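You operate a simulated robot arm through the tools that you are given. There is no shell and no other tool.

The job below is to be done with a simulated robot arm. You get a single attempt, and the scene is never put back.

TASK
Shake off the white tray and dry it on warm air.
Fine: Shake it over the tank till the drops are off, stand it in the blue rack, set the fan knob, switch the fan on, wait for the green lamp and switch it off. Leave the other trays, the cradle and the tank's controls.

It is judged by the outcome, as a careful person would: the job done as asked, and still so three seconds after it is handed in. It fails if anything else is knocked over, pushed out of place, dropped, spilled or broken.

THE ROBOT
A 7-joint arm with a three-finger gripper, fixed in place. Base frame: the origin is at the foot of the arm, x ahead of it, y to its left, z up. Readings come in m, degrees, newtons and seconds.
Its first joint turns from -166.0 to 166.0 degrees. Payload 2.69 kg.
The TCP is the grasp point between the finger pads, 0.03 m short of the fingertips. In the tool frame z runs along the fingers and y along their closing line. Largest opening 0.128 m; the body of the gripper starts 0.117 m behind the TCP.
Orientation is that of the tool frame in the base frame, as [roll, pitch, yaw] about the fixed x, y, z axes, in that order (R = Rz(yaw) Ry(pitch) Rx(roll)). With the fingers straight down and closing along the base's y, the tool's x points along the base's -x, its y along +y and its z along -z.

THE INTERFACE
- The arm moves only by the tool nudge_tool. Its argument "plan" is a list of rows, each a list of 3 entries, a list of its own where there are three numbers: the turn, a rotation vector about the tool's x, y, z in degrees, then the shift along the tool's x, y, z in m, then the finger opening in m, from 0 to 0.128. In form: [[[ax, ay, az], [dx, dy, dz], hand], ...]. A call has 1 to 20 rows; each row shifts and turns the commanded pose from where the row before left it, along the tool's axes as they then stand. Rows are played at 5 a second. More than 0.05 m and 8.6 degrees between two rows, or a gripper value outside its range, and nothing of the call is played. Where a pose cannot be reached the arm comes as near as it can. A force on the tool above 90 N (or 10 N above the force at the start of the call, whichever is more), or a blocked arm, ends the call early, and 0.2 s more pass. Each finger halts on what it meets, pressing with about 22 N; the grip force reading is that of the motor and also rises with nothing between the fingers. The clock runs only during rows and for 0.2 s after the last one: add rows that do not move to give the fingers time. The reply holds the time, the measured pose of the TCP, the force on the tool along the base axes, the opening and the grip force, in the units named above and with some noise, with the torque about the TCP (base axes, N m) and any sound that the robot's microphone picked up.
- Cameras (640 x 400 px; columns grow to the right, rows downward): "scene" is fixed at [0.0567, 0.6662, 1.3774]; the picture's right is [-0.26, -0.97, 0.00], its down [-0.45, 0.12, -0.88] and it looks along [0.85, -0.23, -0.47] (base axes); focal length 214 px, centre (320, 200). "wrist" rides on the gripper at [0.058, 0.054, -0.131] in the tool frame; the picture's right is [-0.68, 0.74, 0.00], its down [-0.62, -0.57, -0.55] and it looks along [-0.40, -0.37, 0.84] (tool axes); focal length 234 px, centre (320, 200). There is no depth. A picture from a camera that has moved, and an enlarged one, comes with that camera's place and axes in the base frame and with its lens. The place of the scene camera against the robot may be out by one fixed shift of up to 0.025 m in any direction.
- camera(camera): a new picture of that camera. The clock stands still meanwhile.
- raise_lower(by): slides the trunk up (or, below 0, down) by that many m; the arm rides with it, the base frame stays. It gives what a move gives, with no picture.
- close_up(camera, box): a new picture of the part [left, top, right, bottom] of that camera's present view, enlarged. The clock stands still meanwhile.
- finish_job(): hands the job in; it is judged then, once.

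Places have to be worked out from the pictures, the camera data and where the tool is seen. Open the gripper and draw the arm clear of the work before you hand the job in, unless the task says otherwise.

The tools are called after "Request:" by a JSON object that holds its "api" and its "payload". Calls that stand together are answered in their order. nudge_tool: Moves the arm, as the interface text tells. Its arguments: {"type":"object","properties":{"plan":{"type":"array","items":{"type":"array"}}},"required":["plan"]} The other tools are called the same way: raise_lower (by) slides the trunk up or down; camera (camera) takes a picture; close_up (camera, box) takes an enlarged picture of a part of a camera's view; finish_job () hands the job in.

At the start:

```text
t: 0.0
eef_pos: [0.4801, 0.3598, 1.3546]
tcp_rot: [180.0, 0.0, -179.9]
force: [-0.8, -0.8, -0.3]
ft_torque: [0.02, -0.02, -0.02]
opening: 0.128
gripper_force: 0.0
trunk travel left (down, up): [-0.15, 0.2]
```

scene: 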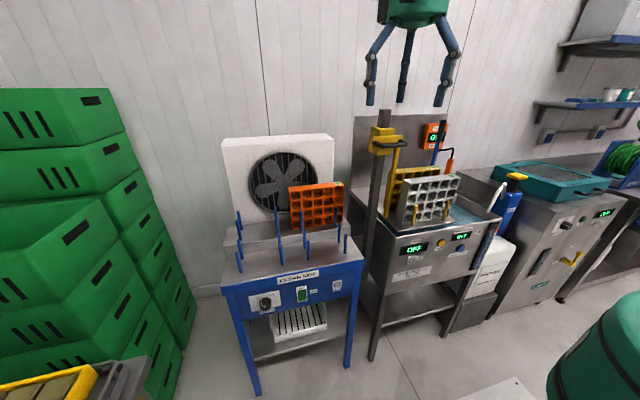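
wrist: 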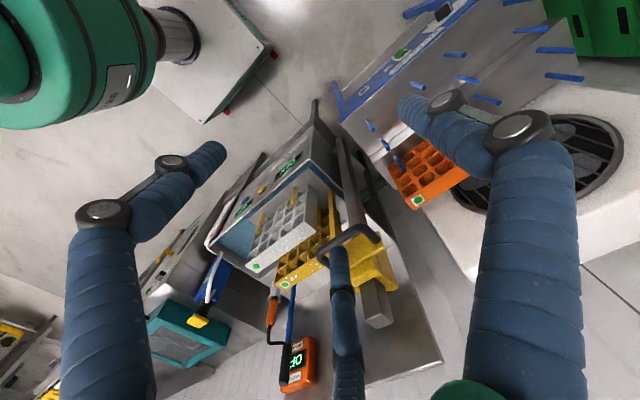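

I start by taking enlarged looks at the rack, tank and panels to understand the layout.

Request:
{"api": "close_up", "payload": {"camera": "scene", "box": [210, 130, 370, 230]}}

Request:
{"api": "close_up", "payload": {"camera": "scene", "box": [350, 100, 510, 200]}}

Request:
{"api": "close_up", "payload": {"camera": "scene", "box": [220, 230, 380, 330]}}

Request:
{"api": "close_up", "payload": {"camera": "scene", "box": [360, 180, 520, 280]}}

Request:
{"api": "close_up", "payload": {"camera": "wrist", "box": [200, 150, 400, 275]}}

Request:
{"api": "close_up", "payload": {"camera": "wrist", "box": [340, 0, 600, 163]}}

```text
4.00 times, centred on (290, 180) of scene
camera zoom: at [0.0567, 0.6662, 1.3774], right [-0.26, -0.97, 0.0], down [-0.45, 0.12, -0.88], along [0.85, -0.23, -0.47], focal length 858 px, centre (440, 280)
```

zoom: 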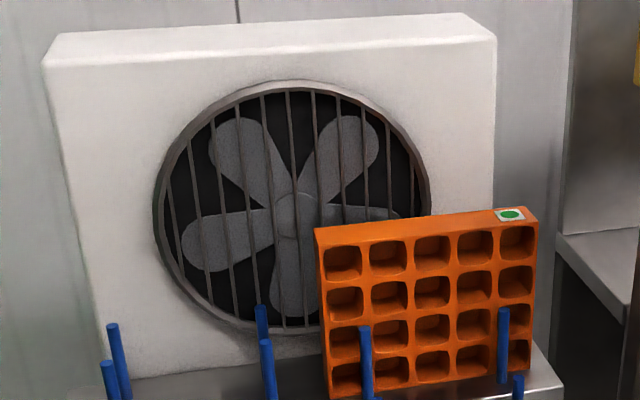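

```text
4.00 times, centred on (430, 150) of scene
camera zoom: at [0.0567, 0.6662, 1.3774], right [-0.26, -0.97, 0.0], down [-0.45, 0.12, -0.88], along [0.85, -0.23, -0.47], focal length 858 px, centre (-120, 400)
```

zoom: 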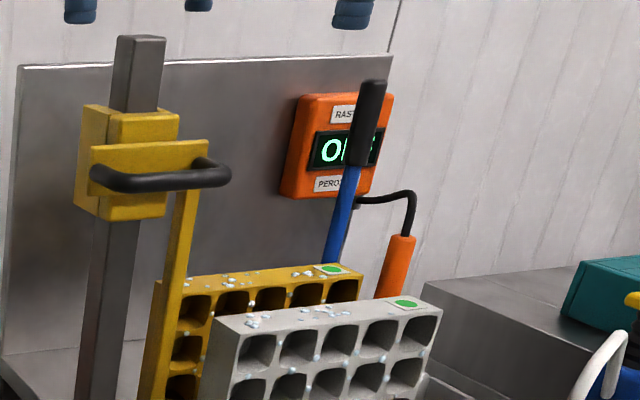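

```text
4.00 times, centred on (300, 280) of scene
camera zoom: at [0.0567, 0.6662, 1.3774], right [-0.26, -0.97, 0.0], down [-0.45, 0.12, -0.88], along [0.85, -0.23, -0.47], focal length 858 px, centre (400, -120)
```

zoom: 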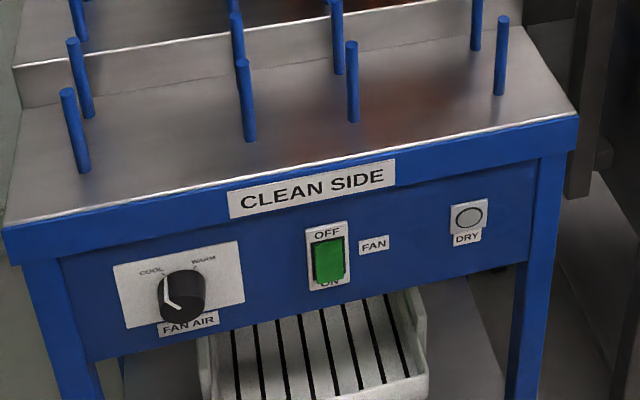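

```text
4.00 times, centred on (440, 230) of scene
camera zoom: at [0.0567, 0.6662, 1.3774], right [-0.26, -0.97, 0.0], down [-0.45, 0.12, -0.88], along [0.85, -0.23, -0.47], focal length 858 px, centre (-160, 80)
```

zoom: 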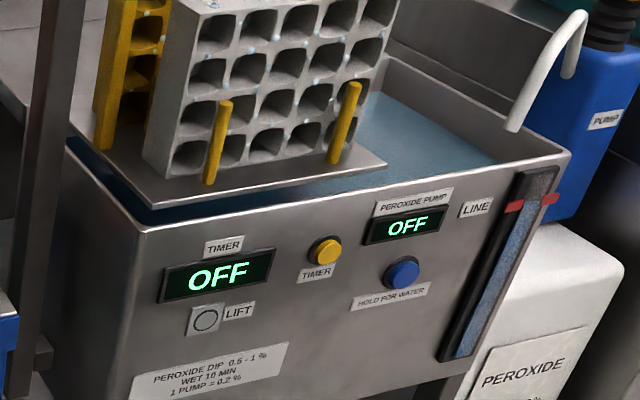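

```text
3.20 times, centred on (300, 212) of wrist
camera zoom: at [0.4233, 0.4135, 1.4876], right [0.68, 0.74, 0.0], down [0.62, -0.57, 0.55], along [0.4, -0.37, -0.84], focal length 749 px, centre (384, 160)
```

zoom: 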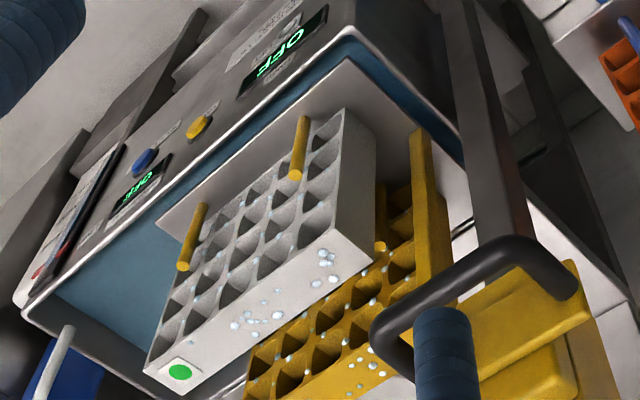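

```text
2.45 times, centred on (470, 82) of wrist
camera zoom: at [0.4233, 0.4135, 1.4876], right [0.68, 0.74, 0.0], down [0.62, -0.57, 0.55], along [0.4, -0.37, -0.84], focal length 575 px, centre (-48, 491)
```

zoom: 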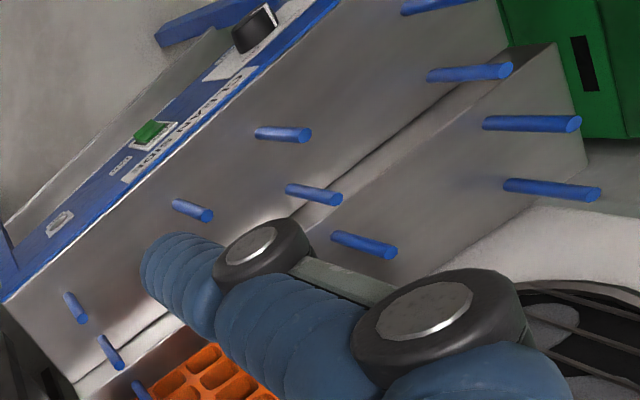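

The furniture looks axis-aligned with the base (white tray's long side along y at x≈0.62, top about z≈1.1). I take tighter close-ups to get edges more precisely.

Request:
{"api": "close_up", "payload": {"camera": "wrist", "box": [236, 180, 332, 280]}}

Request:
{"api": "close_up", "payload": {"camera": "scene", "box": [376, 155, 476, 255]}}

Request:
{"api": "close_up", "payload": {"camera": "scene", "box": [225, 175, 355, 275]}}

Request:
{"api": "close_up", "payload": {"camera": "scene", "box": [240, 270, 310, 320]}}

```text
4.00 times, centred on (284, 230) of wrist
camera zoom: at [0.4233, 0.4135, 1.4876], right [0.68, 0.74, 0.0], down [0.62, -0.57, 0.55], along [0.4, -0.37, -0.84], focal length 937 px, centre (464, 80)
```

zoom: 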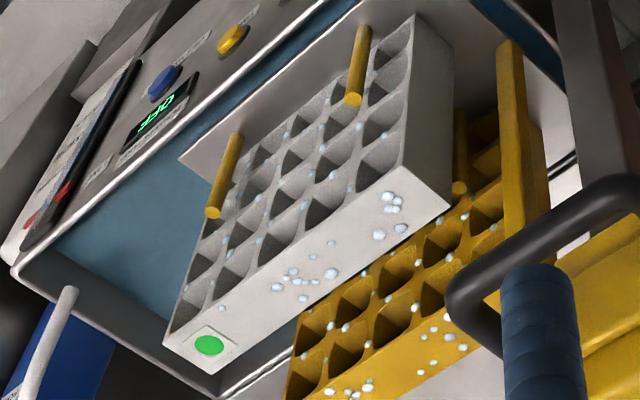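

```text
4.00 times, centred on (426, 205) of scene
camera zoom: at [0.0567, 0.6662, 1.3774], right [-0.26, -0.97, 0.0], down [-0.45, 0.12, -0.88], along [0.85, -0.23, -0.47], focal length 858 px, centre (-104, 180)
```

zoom: 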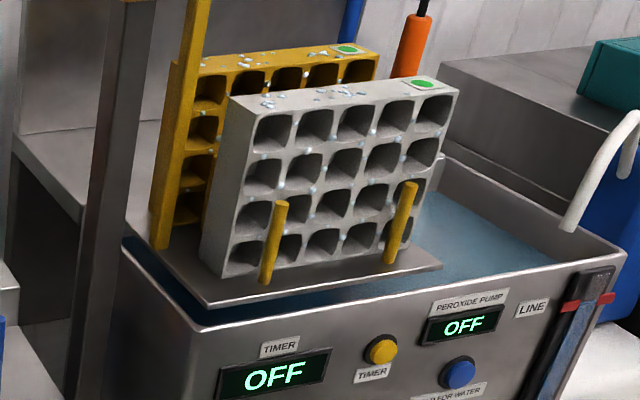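

```text
4.00 times, centred on (290, 225) of scene
camera zoom: at [0.0567, 0.6662, 1.3774], right [-0.26, -0.97, 0.0], down [-0.45, 0.12, -0.88], along [0.85, -0.23, -0.47], focal length 858 px, centre (440, 100)
```

zoom: 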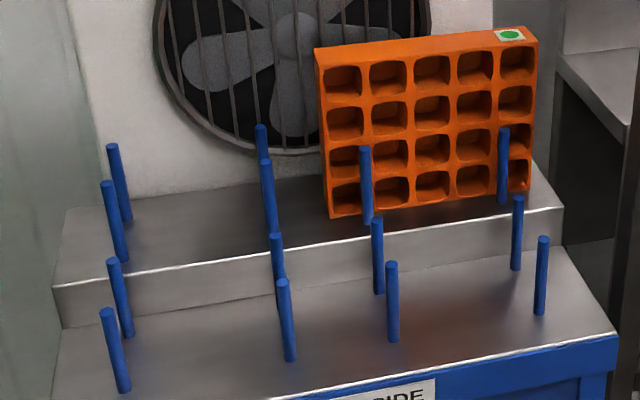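

```text
8.00 times, centred on (275, 295) of scene
camera zoom: at [0.0567, 0.6662, 1.3774], right [-0.26, -0.97, 0.0], down [-0.45, 0.12, -0.88], along [0.85, -0.23, -0.47], focal length 1716 px, centre (680, -560)
```

zoom: 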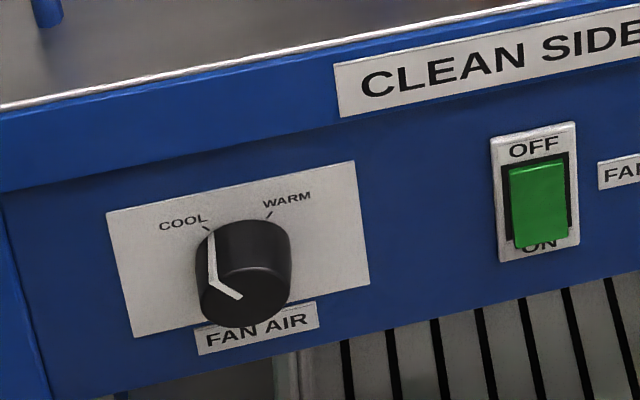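

The white tray's plane faces the robot (normal along x), so the fingers must close along x. I rotate the tool −90° about its own z in place, well above everything, which also swings the wrist camera toward the rack.

Request:
{"api": "nudge_tool", "payload": {"plan": [[[0, 0, -8.5], [0, 0, 0], 0.128], [[0, 0, -8.5], [0, 0, 0], 0.128], [[0, 0, -8.5], [0, 0, 0], 0.128], [[0, 0, -8.5], [0, 0, 0], 0.128], [[0, 0, -8.5], [0, 0, 0], 0.128], [[0, 0, -8.5], [0, 0, 0], 0.128], [[0, 0, -8.5], [0, 0, 0], 0.128], [[0, 0, -8.5], [0, 0, 0], 0.128], [[0, 0, -8.5], [0, 0, 0], 0.128], [[0, 0, -8.5], [0, 0, 0], 0.128], [[0, 0, -5.1], [0, 0, 0], 0.128], [[0, 0, 0], [0, 0, 0], 0.128]]}}

Request:
{"api": "camera", "payload": {"camera": "wrist"}}

Request:
{"api": "camera", "payload": {"camera": "scene"}}

```text
t: 2.6
eef_pos: [0.4798, 0.3599, 1.3543]
tcp_rot: [180.0, 0.0, -89.8]
force: [0.1, 0.2, -0.5]
ft_torque: [0.03, 0.02, 0.01]
opening: 0.1281
gripper_force: 0.1
trunk travel left (down, up): [-0.15, 0.2]
```

```text
taken
camera wrist: at [0.4286, 0.301, 1.4874], right [-0.74, 0.67, 0.0], down [0.56, 0.62, 0.55], along [0.37, 0.41, -0.84], focal length 234 px, centre (320, 200)
```

wrist: 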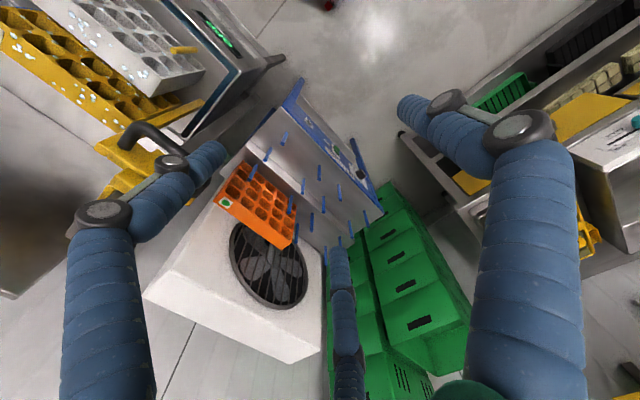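

```text
taken
```

scene: 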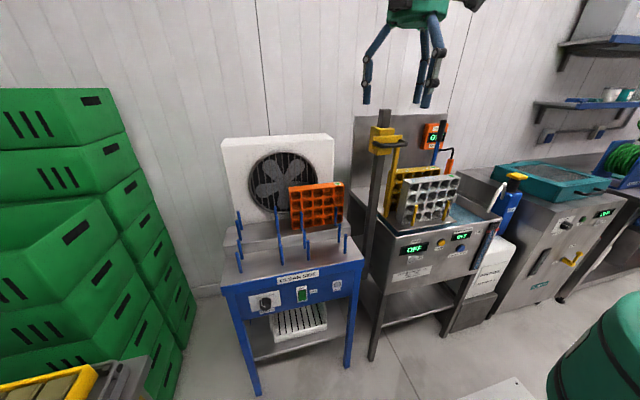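

The wrist picture shows the hand with what looks like three finger links, so before planning clearances I check how they move by partly closing the hand in free air and looking again.

Request:
{"api": "nudge_tool", "payload": {"plan": [[[0, 0, 0], [0, 0, 0], 0.05], [[0, 0, 0], [0, 0, 0], 0.05], [[0, 0, 0], [0, 0, 0], 0.05], [[0, 0, 0], [0, 0, 0], 0.05]]}}

Request:
{"api": "camera", "payload": {"camera": "wrist"}}

Request:
{"api": "close_up", "payload": {"camera": "scene", "box": [340, 0, 500, 120]}}

```text
t: 3.6
eef_pos: [0.4807, 0.3603, 1.3535]
tcp_rot: [179.8, 0.0, -90.0]
force: [-0.8, 0.5, -0.2]
ft_torque: [0.0, 0.05, -0.05]
opening: 0.05
gripper_force: 0.1
trunk travel left (down, up): [-0.15, 0.2]
```

```text
taken
camera wrist: at [0.4285, 0.3011, 1.4875], right [-0.74, 0.68, 0.0], down [0.56, 0.62, 0.55], along [0.37, 0.4, -0.84], focal length 234 px, centre (320, 200)
```

wrist: 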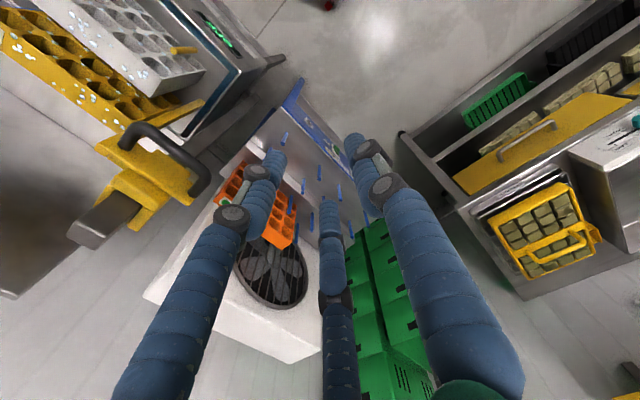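

```text
3.33 times, centred on (420, 60) of scene
camera zoom: at [0.0567, 0.6662, 1.3774], right [-0.26, -0.97, 0.0], down [-0.45, 0.12, -0.88], along [0.85, -0.23, -0.47], focal length 715 px, centre (-13, 667)
```

zoom: 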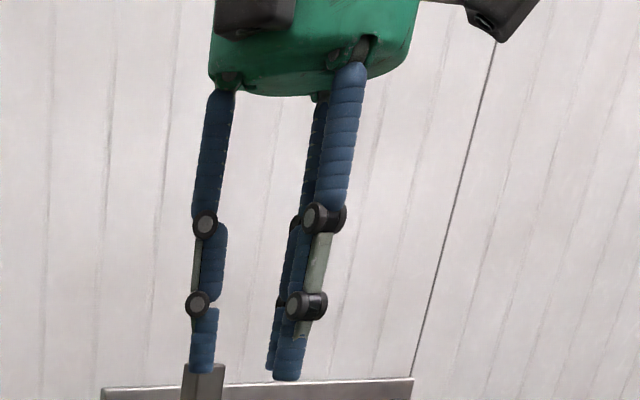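

The hand closes concentrically around the TCP in the picture; I'll keep clearance for that. Now I take enlarged wrist views of the rack and the tank from this pose for triangulation.

Request:
{"api": "close_up", "payload": {"camera": "wrist", "box": [210, 70, 402, 190]}}

Request:
{"api": "close_up", "payload": {"camera": "wrist", "box": [210, 170, 402, 290]}}

Request:
{"api": "close_up", "payload": {"camera": "wrist", "box": [0, 0, 288, 180]}}

```text
3.33 times, centred on (306, 130) of wrist
camera zoom: at [0.4285, 0.3011, 1.4875], right [-0.74, 0.68, 0.0], down [0.56, 0.62, 0.55], along [0.37, 0.4, -0.84], focal length 781 px, centre (367, 433)
```

zoom: 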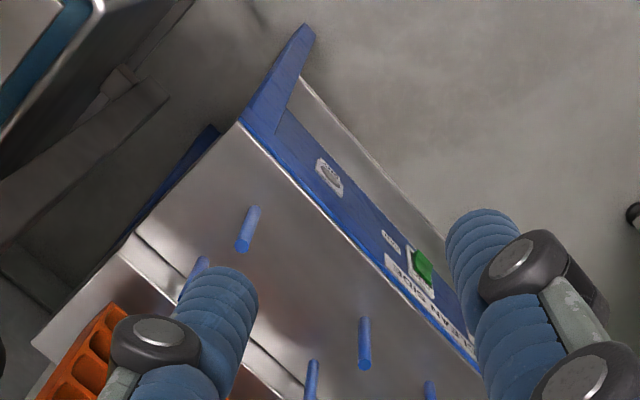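

```text
3.33 times, centred on (306, 230) of wrist
camera zoom: at [0.4285, 0.3011, 1.4875], right [-0.74, 0.68, 0.0], down [0.56, 0.62, 0.55], along [0.37, 0.4, -0.84], focal length 781 px, centre (367, 100)
```

zoom: 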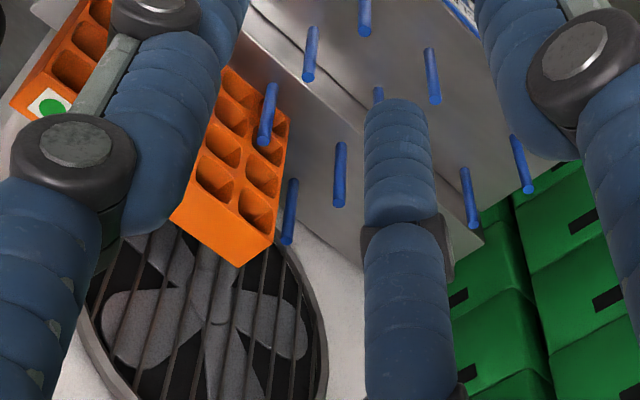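

```text
2.22 times, centred on (144, 90) of wrist
camera zoom: at [0.4285, 0.3011, 1.4875], right [-0.74, 0.68, 0.0], down [0.56, 0.62, 0.55], along [0.37, 0.4, -0.84], focal length 520 px, centre (711, 444)
```

zoom: 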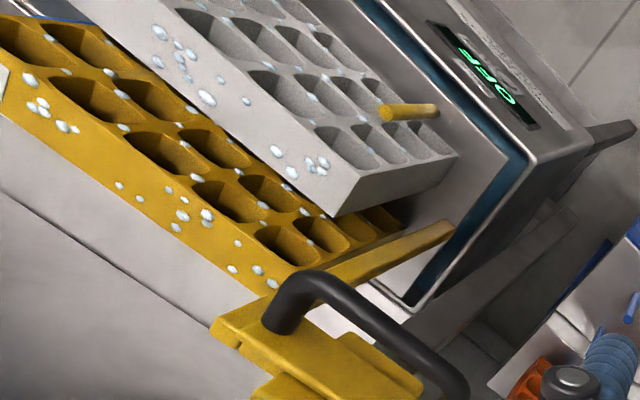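

I move level across at z≈1.35 (well above everything) to view the white tray from close above with the wrist camera.

Request:
{"api": "nudge_tool", "payload": {"plan": [[[0, 0, 0], [0.04, -0.017, 0], 0.128], [[0, 0, 0], [0.04, -0.017, 0], 0.128], [[0, 0, 0], [0.04, -0.017, 0], 0.128], [[0, 0, 0], [0.04, -0.017, 0], 0.128], [[0, 0, 0], [0.04, -0.017, 0], 0.128], [[0, 0, 0], [0.04, -0.017, 0], 0.128], [[0, 0, 0], [0.04, -0.017, 0], 0.128], [[0, 0, 0], [0, 0, 0], 0.128]]}}

Request:
{"api": "camera", "payload": {"camera": "wrist"}}

Request:
{"api": "camera", "payload": {"camera": "scene"}}

```text
t: 5.4
eef_pos: [0.6013, 0.0801, 1.354]
tcp_rot: [-179.9, -0.1, -89.9]
force: [1.4, 0.4, -0.1]
ft_torque: [0.09, 0.05, 0.01]
opening: 0.1281
gripper_force: 0.0
trunk travel left (down, up): [-0.15, 0.2]
```

```text
taken
camera wrist: at [0.5501, 0.0212, 1.487], right [-0.74, 0.68, 0.0], down [0.56, 0.62, 0.55], along [0.37, 0.41, -0.84], focal length 234 px, centre (320, 200)
```

wrist: 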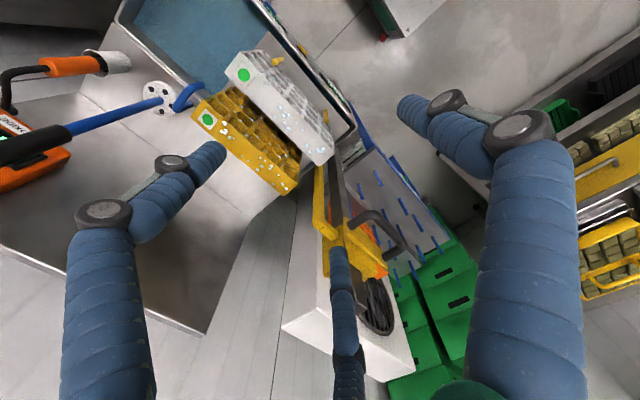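

```text
taken
```

scene: 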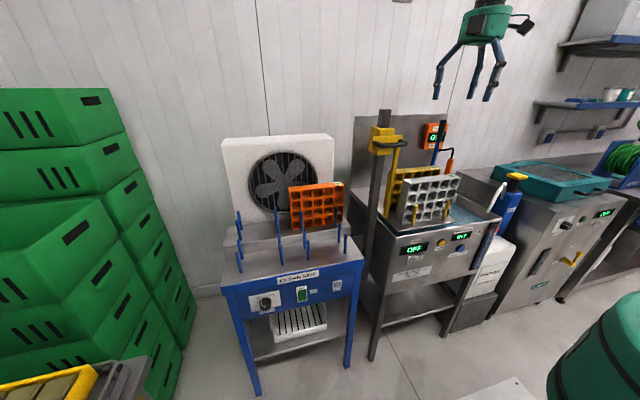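

Request:
{"api": "close_up", "payload": {"camera": "wrist", "box": [180, 30, 356, 140]}}

Request:
{"api": "close_up", "payload": {"camera": "wrist", "box": [240, 130, 400, 230]}}

```text
3.64 times, centred on (268, 85) of wrist
camera zoom: at [0.5501, 0.0212, 1.487], right [-0.74, 0.68, 0.0], down [0.56, 0.62, 0.55], along [0.37, 0.41, -0.84], focal length 852 px, centre (509, 618)
```

zoom: 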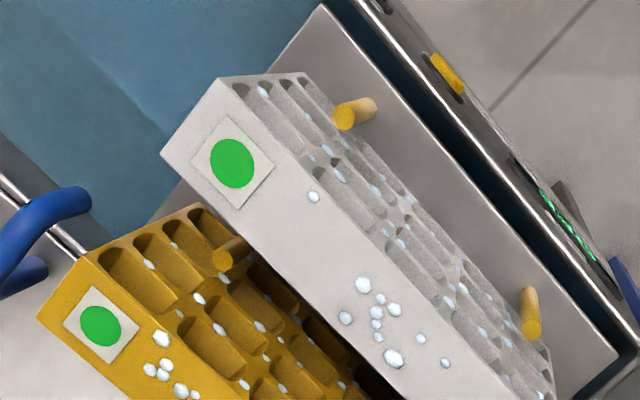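

```text
4.00 times, centred on (320, 180) of wrist
camera zoom: at [0.5501, 0.0212, 1.487], right [-0.74, 0.68, 0.0], down [0.56, 0.62, 0.55], along [0.37, 0.41, -0.84], focal length 937 px, centre (320, 280)
```

zoom: 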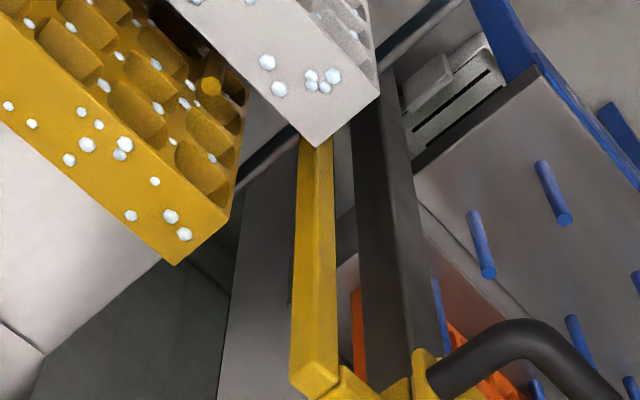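

From two wrist views I get the white tray: x 0.642–0.685, y −0.057…0.164, top z≈1.066, bottom ≈0.892, yellow tray's front at x≈0.75, cradle pegs topping at z≈0.977. I move over its centre and come down to z≈1.17 to check alignment.

Request:
{"api": "nudge_tool", "payload": {"plan": [[[0, 0, 0], [0.0135, -0.031, 0], 0.11], [[0, 0, 0], [0.0135, -0.0313, 0], 0.11], [[0, 0, 0], [0, 0, 0.045], 0.11], [[0, 0, 0], [0, 0, 0.045], 0.11], [[0, 0, 0], [0, 0, 0.045], 0.11], [[0, 0, 0], [0, 0, 0.045], 0.11], [[0, 0, 0], [0, 0, 0], 0.11]]}}

Request:
{"api": "camera", "payload": {"camera": "wrist"}}

Request:
{"api": "camera", "payload": {"camera": "scene"}}

```text
t: 7.0
eef_pos: [0.6616, 0.0538, 1.1767]
tcp_rot: [-180.0, 0.0, -89.8]
force: [0.2, -0.5, -1.3]
ft_torque: [-0.02, 0.03, 0.01]
opening: 0.1102
gripper_force: 0.1
trunk travel left (down, up): [-0.15, 0.2]
```

```text
taken
camera wrist: at [0.61, -0.006, 1.3087], right [-0.74, 0.68, 0.0], down [0.56, 0.62, 0.55], along [0.37, 0.4, -0.84], focal length 234 px, centre (320, 200)
```

wrist: 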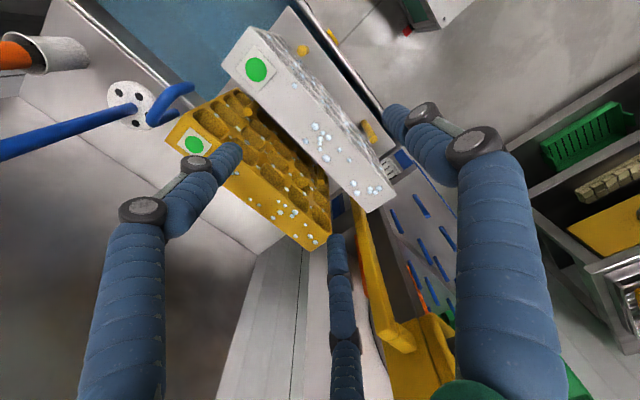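

```text
taken
```

scene: 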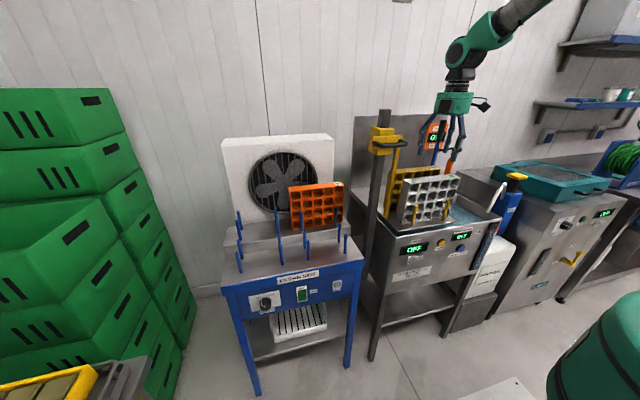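

I enlarge this nearer view to refine the tray's top corners before descending.

Request:
{"api": "close_up", "payload": {"camera": "wrist", "box": [210, 20, 306, 80]}}

Request:
{"api": "close_up", "payload": {"camera": "wrist", "box": [310, 155, 406, 215]}}

Request:
{"api": "close_up", "payload": {"camera": "wrist", "box": [160, 100, 352, 260]}}

```text
6.67 times, centred on (258, 50) of wrist
camera zoom: at [0.61, -0.006, 1.3087], right [-0.74, 0.68, 0.0], down [0.56, 0.62, 0.55], along [0.37, 0.4, -0.84], focal length 1561 px, centre (733, 1200)
```

zoom: 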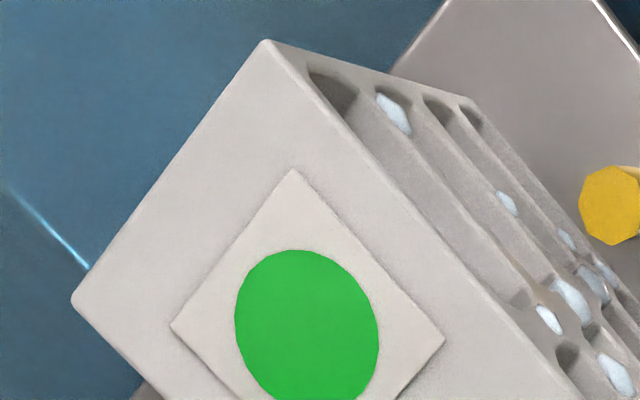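

```text
6.67 times, centred on (358, 185) of wrist
camera zoom: at [0.61, -0.006, 1.3087], right [-0.74, 0.68, 0.0], down [0.56, 0.62, 0.55], along [0.37, 0.4, -0.84], focal length 1561 px, centre (67, 300)
```

zoom: 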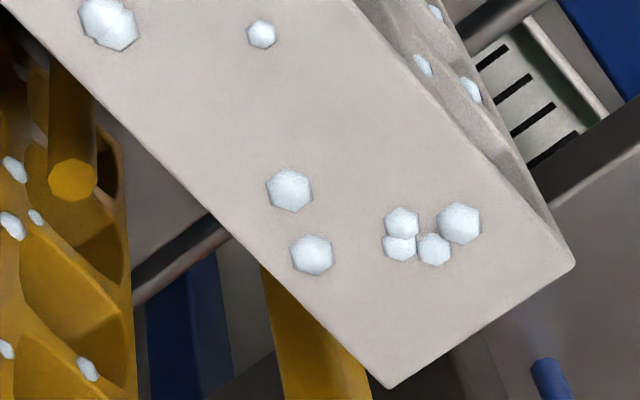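

```text
2.50 times, centred on (256, 180) of wrist
camera zoom: at [0.61, -0.006, 1.3087], right [-0.74, 0.68, 0.0], down [0.56, 0.62, 0.55], along [0.37, 0.4, -0.84], focal length 585 px, centre (480, 250)
```

zoom: 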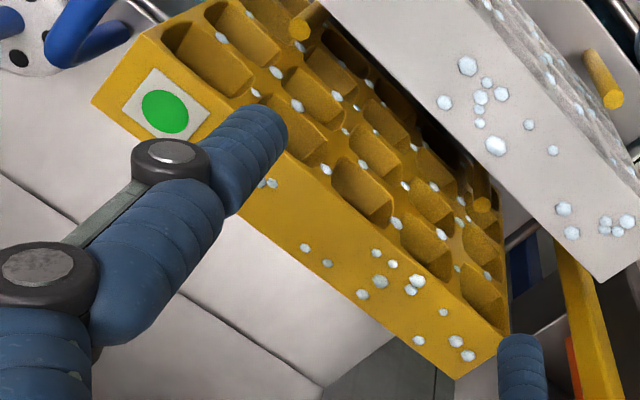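

Alignment is good: tray centre ≈ (0.663, 0.054), top ≈ 1.068, and the TCP is at (0.6616, 0.0538). I descend so the TCP is ~0.03 below the tray top, fingers still open.

Request:
{"api": "nudge_tool", "payload": {"plan": [[[0, 0, 0], [0, -0.0012, 0.035], 0.11], [[0, 0, 0], [0, 0, 0.035], 0.11], [[0, 0, 0], [0, 0, 0.035], 0.11], [[0, 0, 0], [0, 0, 0.032], 0.11], [[0, 0, 0], [0, 0, 0], 0.11]]}}

Request:
{"api": "camera", "payload": {"camera": "wrist"}}

Request:
{"api": "close_up", "payload": {"camera": "scene", "box": [370, 80, 530, 240]}}

```text
t: 8.2
eef_pos: [0.6633, 0.0512, 1.0383]
tcp_rot: [179.9, -0.1, -89.9]
force: [0.8, 0.0, 0.3]
ft_torque: [0.01, 0.08, -0.03]
opening: 0.1099
gripper_force: 0.1
trunk travel left (down, up): [-0.15, 0.2]
```

```text
taken
camera wrist: at [0.6112, -0.0068, 1.1713], right [-0.74, 0.68, 0.0], down [0.56, 0.62, 0.55], along [0.37, 0.4, -0.84], focal length 234 px, centre (320, 200)
```

wrist: 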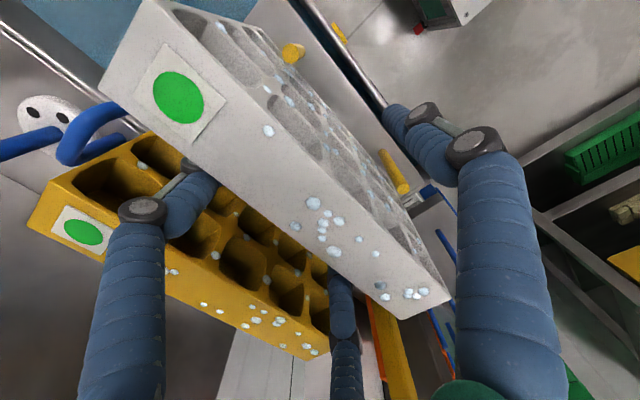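

```text
2.50 times, centred on (450, 160) of scene
camera zoom: at [0.0567, 0.6662, 1.3774], right [-0.26, -0.97, 0.0], down [-0.45, 0.12, -0.88], along [0.85, -0.23, -0.47], focal length 536 px, centre (-5, 300)
```

zoom: 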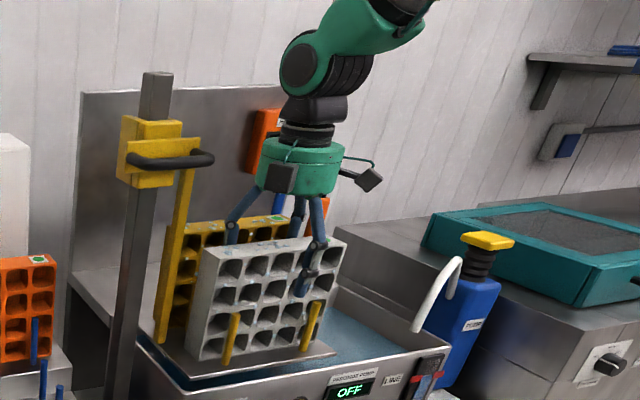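

No contact; the fingers straddle the tray. I close on it.

Request:
{"api": "nudge_tool", "payload": {"plan": [[[0, 0, 0], [0, 0, 0], 0.06], [[0, 0, 0], [0, 0, 0], 0.05], [[0, 0, 0], [0, 0, 0], 0.02], [[0, 0, 0], [0, 0, 0], 0.0], [[0, 0, 0], [0, 0, 0], 0.0]]}}

Request:
{"api": "camera", "payload": {"camera": "wrist"}}

Request:
{"api": "close_up", "payload": {"camera": "scene", "box": [370, 80, 530, 240]}}

```text
t: 9.4
eef_pos: [0.6634, 0.0511, 1.0383]
tcp_rot: [-179.9, -0.1, -89.8]
force: [5.5, -0.3, -0.8]
ft_torque: [0.0, -0.34, -0.22]
opening: 0.0599
gripper_force: 22.2
trunk travel left (down, up): [-0.15, 0.2]
```

```text
taken
camera wrist: at [0.6112, -0.0068, 1.1718], right [-0.74, 0.68, 0.0], down [0.56, 0.62, 0.55], along [0.37, 0.4, -0.84], focal length 234 px, centre (320, 200)
```

wrist: 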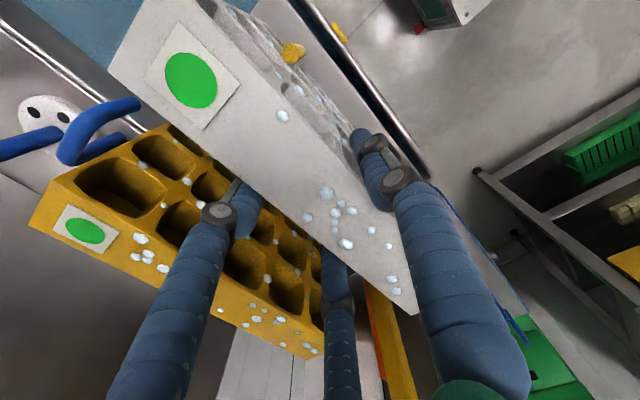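

```text
2.50 times, centred on (450, 160) of scene
camera zoom: at [0.0567, 0.6662, 1.3774], right [-0.26, -0.97, 0.0], down [-0.45, 0.12, -0.88], along [0.85, -0.23, -0.47], focal length 536 px, centre (-5, 300)
```

zoom: 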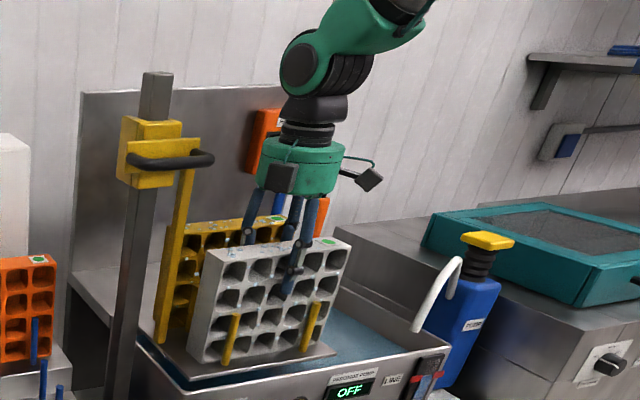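

The hand holds at 0.06 with 22 N (concentric fingers: the tray got centred against them, touching the front pegs with ~5 N). I shift back +x by about 7 mm while starting a small lift to relieve the pegs and check the load.

Request:
{"api": "nudge_tool", "payload": {"plan": [[[0, 0, 0], [0, -0.004, -0.003], 0.0], [[0, 0, 0], [0, -0.003, -0.006], 0.0], [[0, 0, 0], [0, 0, -0.006], 0.0], [[0, 0, 0], [0, 0, 0], 0.0]]}}

Request:
{"api": "camera", "payload": {"camera": "wrist"}}

Request:
{"api": "close_up", "payload": {"camera": "scene", "box": [370, 80, 530, 240]}}

```text
t: 10.4
eef_pos: [0.6698, 0.0538, 1.0525]
tcp_rot: [180.0, 0.0, -89.8]
force: [-0.2, 0.5, -0.8]
ft_torque: [0.03, -0.02, 0.01]
opening: 0.0599
gripper_force: 21.9
trunk travel left (down, up): [-0.15, 0.2]
```

```text
taken
camera wrist: at [0.6176, -0.0051, 1.1859], right [-0.74, 0.68, 0.0], down [0.56, 0.62, 0.55], along [0.37, 0.4, -0.84], focal length 234 px, centre (320, 200)
```

wrist: 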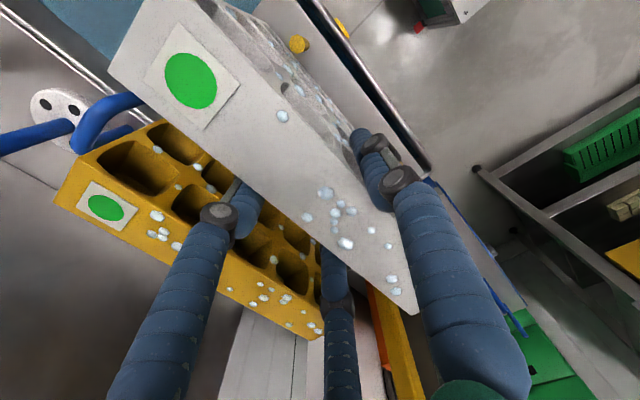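

```text
2.50 times, centred on (450, 160) of scene
camera zoom: at [0.0567, 0.6662, 1.3774], right [-0.26, -0.97, 0.0], down [-0.45, 0.12, -0.88], along [0.85, -0.23, -0.47], focal length 536 px, centre (-5, 300)
```

zoom: 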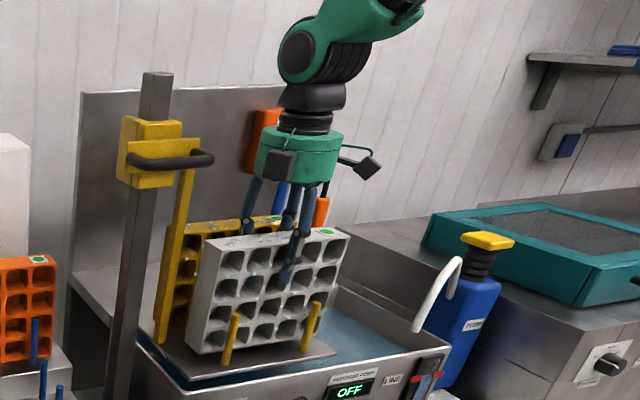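

The tray follows rigidly and the side force is gone. I lift it straight up clear of the pegs (another ~0.12 m).

Request:
{"api": "nudge_tool", "payload": {"plan": [[[0, 0, 0], [0, 0, -0.02], 0.0], [[0, 0, 0], [0, 0, -0.025], 0.0], [[0, 0, 0], [0, 0, -0.03], 0.0], [[0, 0, 0], [0, 0, -0.03], 0.0], [[0, 0, 0], [0, 0, -0.02], 0.0], [[0, 0, 0], [0, 0, 0], 0.0]]}}

Request:
{"api": "camera", "payload": {"camera": "wrist"}}

Request:
{"api": "close_up", "payload": {"camera": "scene", "box": [350, 60, 530, 240]}}

```text
t: 11.8
eef_pos: [0.6702, 0.0545, 1.1785]
tcp_rot: [-180.0, 0.0, -90.0]
force: [-0.9, 0.1, -1.7]
ft_torque: [0.0, -0.03, 0.01]
opening: 0.0598
gripper_force: 21.7
trunk travel left (down, up): [-0.15, 0.2]
```

```text
taken
camera wrist: at [0.6185, -0.0048, 1.3111], right [-0.74, 0.68, 0.0], down [0.56, 0.62, 0.55], along [0.37, 0.4, -0.84], focal length 234 px, centre (320, 200)
```

wrist: 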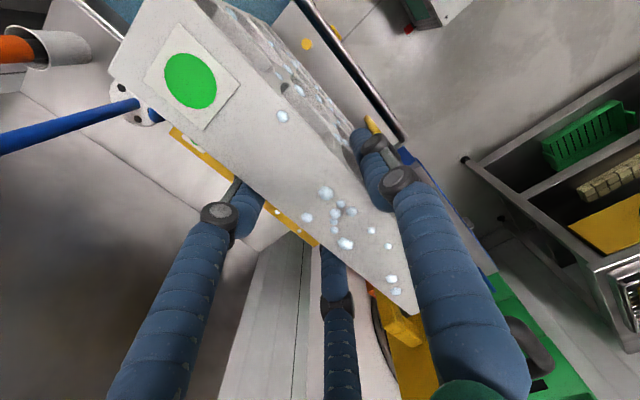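

```text
2.22 times, centred on (440, 150) of scene
camera zoom: at [0.0567, 0.6662, 1.3774], right [-0.26, -0.97, 0.0], down [-0.45, 0.12, -0.88], along [0.85, -0.23, -0.47], focal length 477 px, centre (53, 311)
```

zoom: 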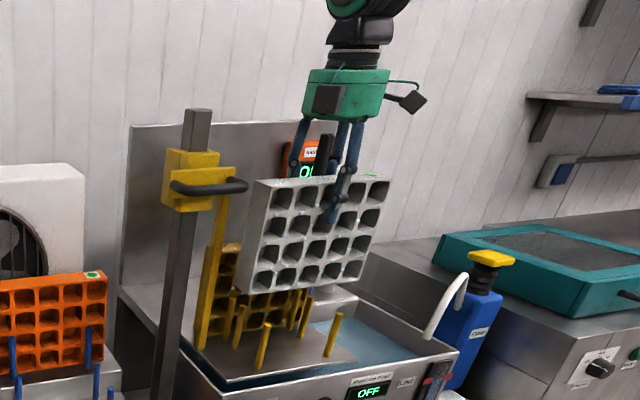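

The tray hangs clear (bottom ≈1.03, pegs top 0.977) right over the tank. I shake it with brisk vertical strokes, keeping it above the pegs, and then look at the drops.

Request:
{"api": "nudge_tool", "payload": {"plan": [[[0, 0, 0], [0, 0, -0.035], 0.0], [[0, 0, 0], [0, 0, 0.035], 0.0], [[0, 0, 0], [0, 0, -0.035], 0.0], [[0, 0, 0], [0, 0, 0.035], 0.0], [[0, 0, 0], [0, 0, -0.035], 0.0], [[0, 0, 0], [0, 0, 0.035], 0.0], [[0, 0, 0], [0, 0, -0.035], 0.0], [[0, 0, 0], [0, 0, 0.035], 0.0], [[0, 0, 0], [0, 0, -0.035], 0.0], [[0, 0, 0], [0, 0, 0.035], 0.0], [[0, 0, 0], [0, 0, 0], 0.0]]}}

Request:
{"api": "camera", "payload": {"camera": "wrist"}}

Request:
{"api": "close_up", "payload": {"camera": "scene", "box": [350, 60, 530, 240]}}

```text
t: 14.2
eef_pos: [0.6722, 0.054, 1.176]
tcp_rot: [179.9, 0.0, -89.8]
force: [0.3, 0.2, -1.5]
ft_torque: [0.01, 0.03, -0.03]
opening: 0.0598
gripper_force: 21.9
trunk travel left (down, up): [-0.15, 0.2]
```

```text
taken
camera wrist: at [0.6193, -0.0043, 1.3093], right [-0.74, 0.68, 0.0], down [0.57, 0.62, 0.55], along [0.37, 0.4, -0.84], focal length 234 px, centre (320, 200)
```

wrist: 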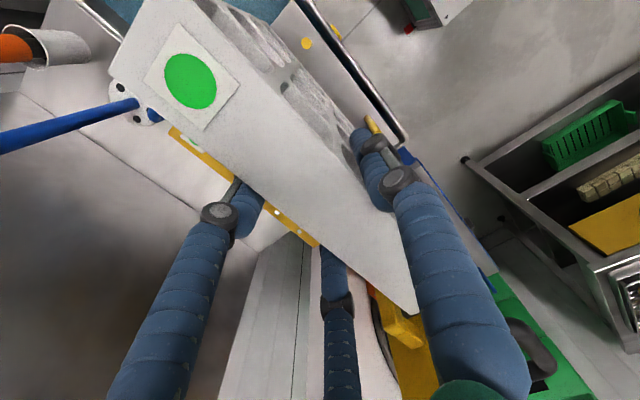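

```text
2.22 times, centred on (440, 150) of scene
camera zoom: at [0.0567, 0.6662, 1.3774], right [-0.26, -0.97, 0.0], down [-0.45, 0.12, -0.88], along [0.85, -0.23, -0.47], focal length 477 px, centre (53, 311)
```

zoom: 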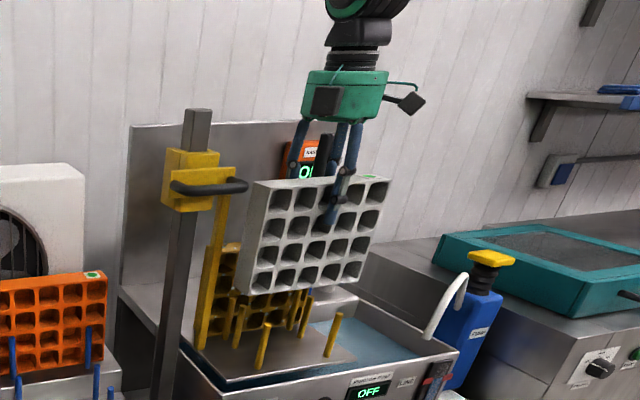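

The drops on the top face are gone; I zoom in on the cell face and top to make sure none remain.

Request:
{"api": "close_up", "payload": {"camera": "scene", "box": [410, 120, 514, 190]}}

Request:
{"api": "close_up", "payload": {"camera": "wrist", "box": [100, 0, 292, 120]}}

Request:
{"api": "close_up", "payload": {"camera": "wrist", "box": [240, 80, 440, 320]}}

```text
5.71 times, centred on (462, 155) of scene
camera zoom: at [0.0567, 0.6662, 1.3774], right [-0.26, -0.97, 0.0], down [-0.45, 0.12, -0.88], along [0.85, -0.23, -0.47], focal length 1226 px, centre (-491, 457)
```

zoom: 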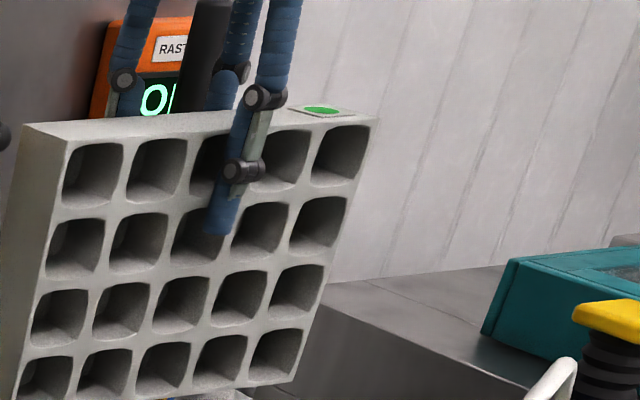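

```text
3.33 times, centred on (196, 60) of wrist
camera zoom: at [0.6193, -0.0043, 1.3093], right [-0.74, 0.68, 0.0], down [0.57, 0.62, 0.55], along [0.37, 0.4, -0.84], focal length 781 px, centre (733, 667)
```

zoom: 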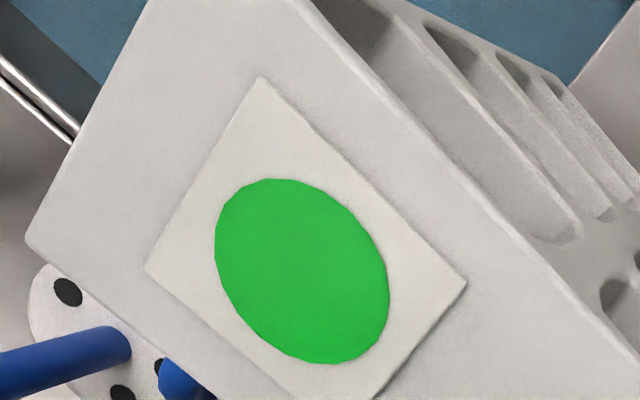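

```text
1.67 times, centred on (340, 200) of wrist
camera zoom: at [0.6193, -0.0043, 1.3093], right [-0.74, 0.68, 0.0], down [0.57, 0.62, 0.55], along [0.37, 0.4, -0.84], focal length 390 px, centre (287, 200)
```

zoom: 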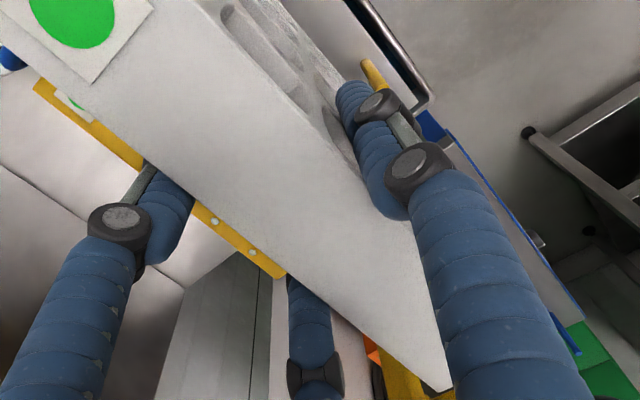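

All visible drops are off. I add a few more strokes for certainty about the back side, then draw the tray straight toward the robot (−x) so it passes in front of the lift handle.

Request:
{"api": "nudge_tool", "payload": {"plan": [[[0, 0, 0], [0, 0, -0.035], 0.0], [[0, 0, 0], [0, 0, 0.035], 0.0], [[0, 0, 0], [0, 0, -0.035], 0.0], [[0, 0, 0], [0, 0, 0.035], 0.0], [[0, 0, 0], [0, 0, -0.035], 0.0], [[0, 0, 0], [0, 0, 0.035], 0.0], [[0, 0, 0], [0, 0, 0], 0.0], [[0, 0, 0], [0, 0, 0], 0.0], [[0, 0, 0], [0, 0.03, 0], 0.0], [[0, 0, 0], [0, 0.035, 0], 0.0], [[0, 0, 0], [0, 0.035, 0], 0.0], [[0, 0, 0], [0, 0.035, 0], 0.0], [[0, 0, 0], [0, 0.035, 0], 0.0], [[0, 0, 0], [0, 0, 0], 0.0]]}}

Request:
{"api": "camera", "payload": {"camera": "scene"}}

Request:
{"api": "camera", "payload": {"camera": "wrist"}}

```text
t: 17.2
eef_pos: [0.4981, 0.0551, 1.1783]
tcp_rot: [-180.0, 0.0, -89.9]
force: [-0.5, 0.0, -1.8]
ft_torque: [0.01, -0.06, -0.03]
opening: 0.0598
gripper_force: 22.0
trunk travel left (down, up): [-0.15, 0.2]
```

```text
taken
```

scene: 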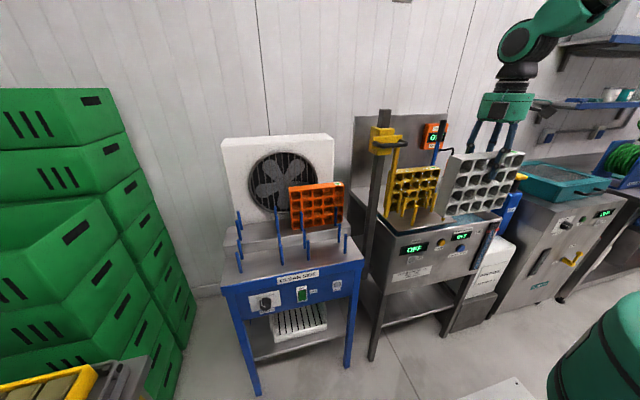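

```text
taken
camera wrist: at [0.4469, -0.0054, 1.3105], right [-0.74, 0.68, 0.0], down [0.56, 0.62, 0.55], along [0.37, 0.4, -0.84], focal length 234 px, centre (320, 200)
```

wrist: 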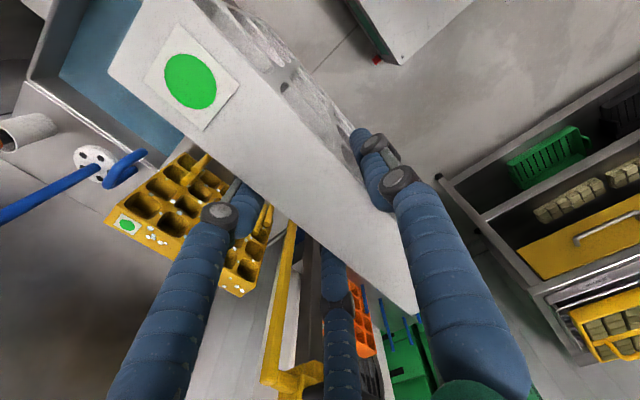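

The tray is well in front of the handle now. I carry it along +y at x≈0.50 to y≈0.457, in line with the lower-right rack slot.

Request:
{"api": "nudge_tool", "payload": {"plan": [[[0, 0, 0], [-0.03, 0, 0], 0.0], [[0, 0, 0], [-0.04, 0, 0], 0.0], [[0, 0, 0], [-0.04, 0, 0], 0.0], [[0, 0, 0], [-0.04, 0, 0], 0.0], [[0, 0, 0], [-0.04, 0, 0], 0.0], [[0, 0, 0], [-0.04, 0, 0], 0.0], [[0, 0, 0], [-0.04, 0, 0], 0.0], [[0, 0, 0], [-0.04, 0, 0], 0.0], [[0, 0, 0], [-0.04, 0, 0], 0.0], [[0, 0, 0], [-0.035, 0, 0], 0.0], [[0, 0, 0], [-0.0165, 0, 0], 0.0], [[0, 0, 0], [0, 0, 0], 0.0]]}}

Request:
{"api": "camera", "payload": {"camera": "scene"}}

Request:
{"api": "camera", "payload": {"camera": "wrist"}}

```text
t: 19.8
eef_pos: [0.5015, 0.4572, 1.1782]
tcp_rot: [180.0, 0.0, -90.0]
force: [-0.1, 0.7, -1.8]
ft_torque: [-0.03, -0.04, -0.01]
opening: 0.0598
gripper_force: 21.8
trunk travel left (down, up): [-0.15, 0.2]
```

```text
taken
```

scene: 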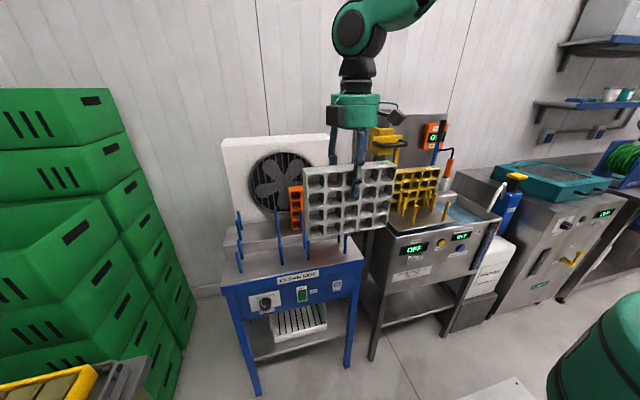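

```text
taken
camera wrist: at [0.4481, 0.3978, 1.3107], right [-0.74, 0.68, 0.0], down [0.56, 0.62, 0.55], along [0.37, 0.4, -0.84], focal length 234 px, centre (320, 200)
```

wrist: 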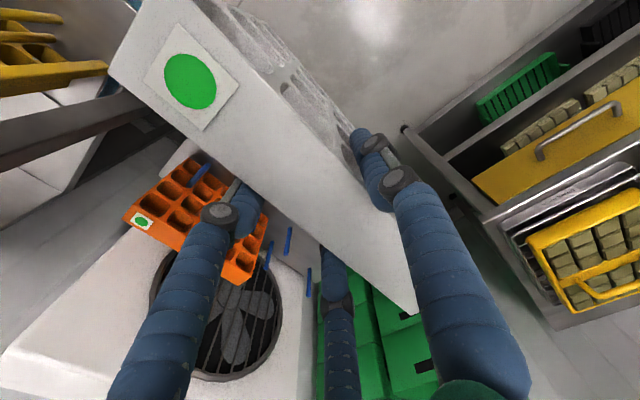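

Clear so far. I now move +x over the slot (target TCP x≈0.689, so the tray's mid-plane sits at ≈0.678 between the peg rows).

Request:
{"api": "nudge_tool", "payload": {"plan": [[[0, 0, 0], [0, -0.03, 0], 0.0], [[0, 0, 0], [0, -0.035, 0], 0.0], [[0, 0, 0], [0, -0.035, 0], 0.0], [[0, 0, 0], [0, -0.035, 0], 0.0], [[0, 0, 0], [0, -0.03, 0], 0.0], [[0, 0, 0], [0, -0.022, 0], 0.0], [[0, 0, 0], [0, 0, 0], 0.0]]}}

Request:
{"api": "camera", "payload": {"camera": "scene"}}

Request:
{"api": "camera", "payload": {"camera": "wrist"}}

Request:
{"api": "close_up", "payload": {"camera": "scene", "box": [225, 120, 401, 285]}}

```text
t: 21.4
eef_pos: [0.6877, 0.4543, 1.1788]
tcp_rot: [180.0, 0.0, -90.0]
force: [0.2, 0.5, -2.5]
ft_torque: [0.0, 0.0, 0.01]
opening: 0.0598
gripper_force: 21.6
trunk travel left (down, up): [-0.15, 0.2]
```

```text
taken
```

scene: 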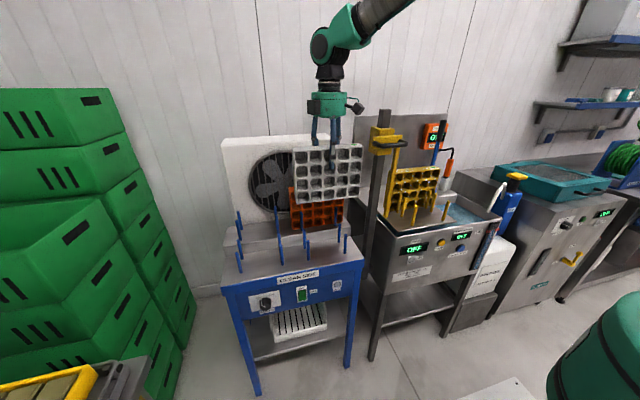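

```text
taken
camera wrist: at [0.6357, 0.3958, 1.3111], right [-0.74, 0.68, 0.0], down [0.56, 0.62, 0.55], along [0.37, 0.4, -0.84], focal length 234 px, centre (320, 200)
```

wrist: 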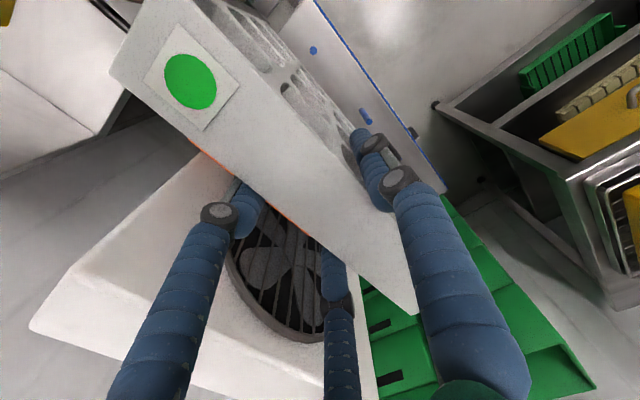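

```text
2.42 times, centred on (313, 202) of scene
camera zoom: at [0.0567, 0.6662, 1.3774], right [-0.26, -0.97, 0.0], down [-0.45, 0.12, -0.88], along [0.85, -0.23, -0.47], focal length 520 px, centre (337, 194)
```

zoom: 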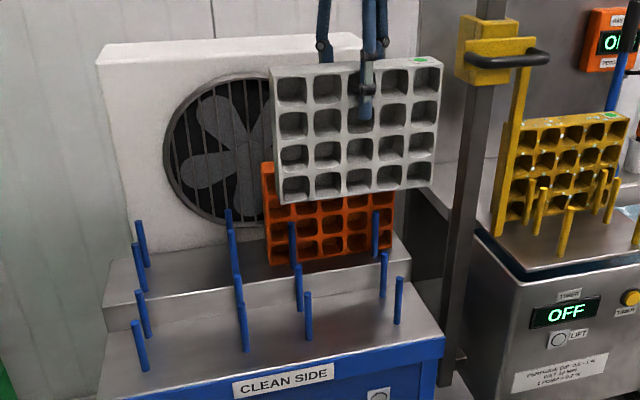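

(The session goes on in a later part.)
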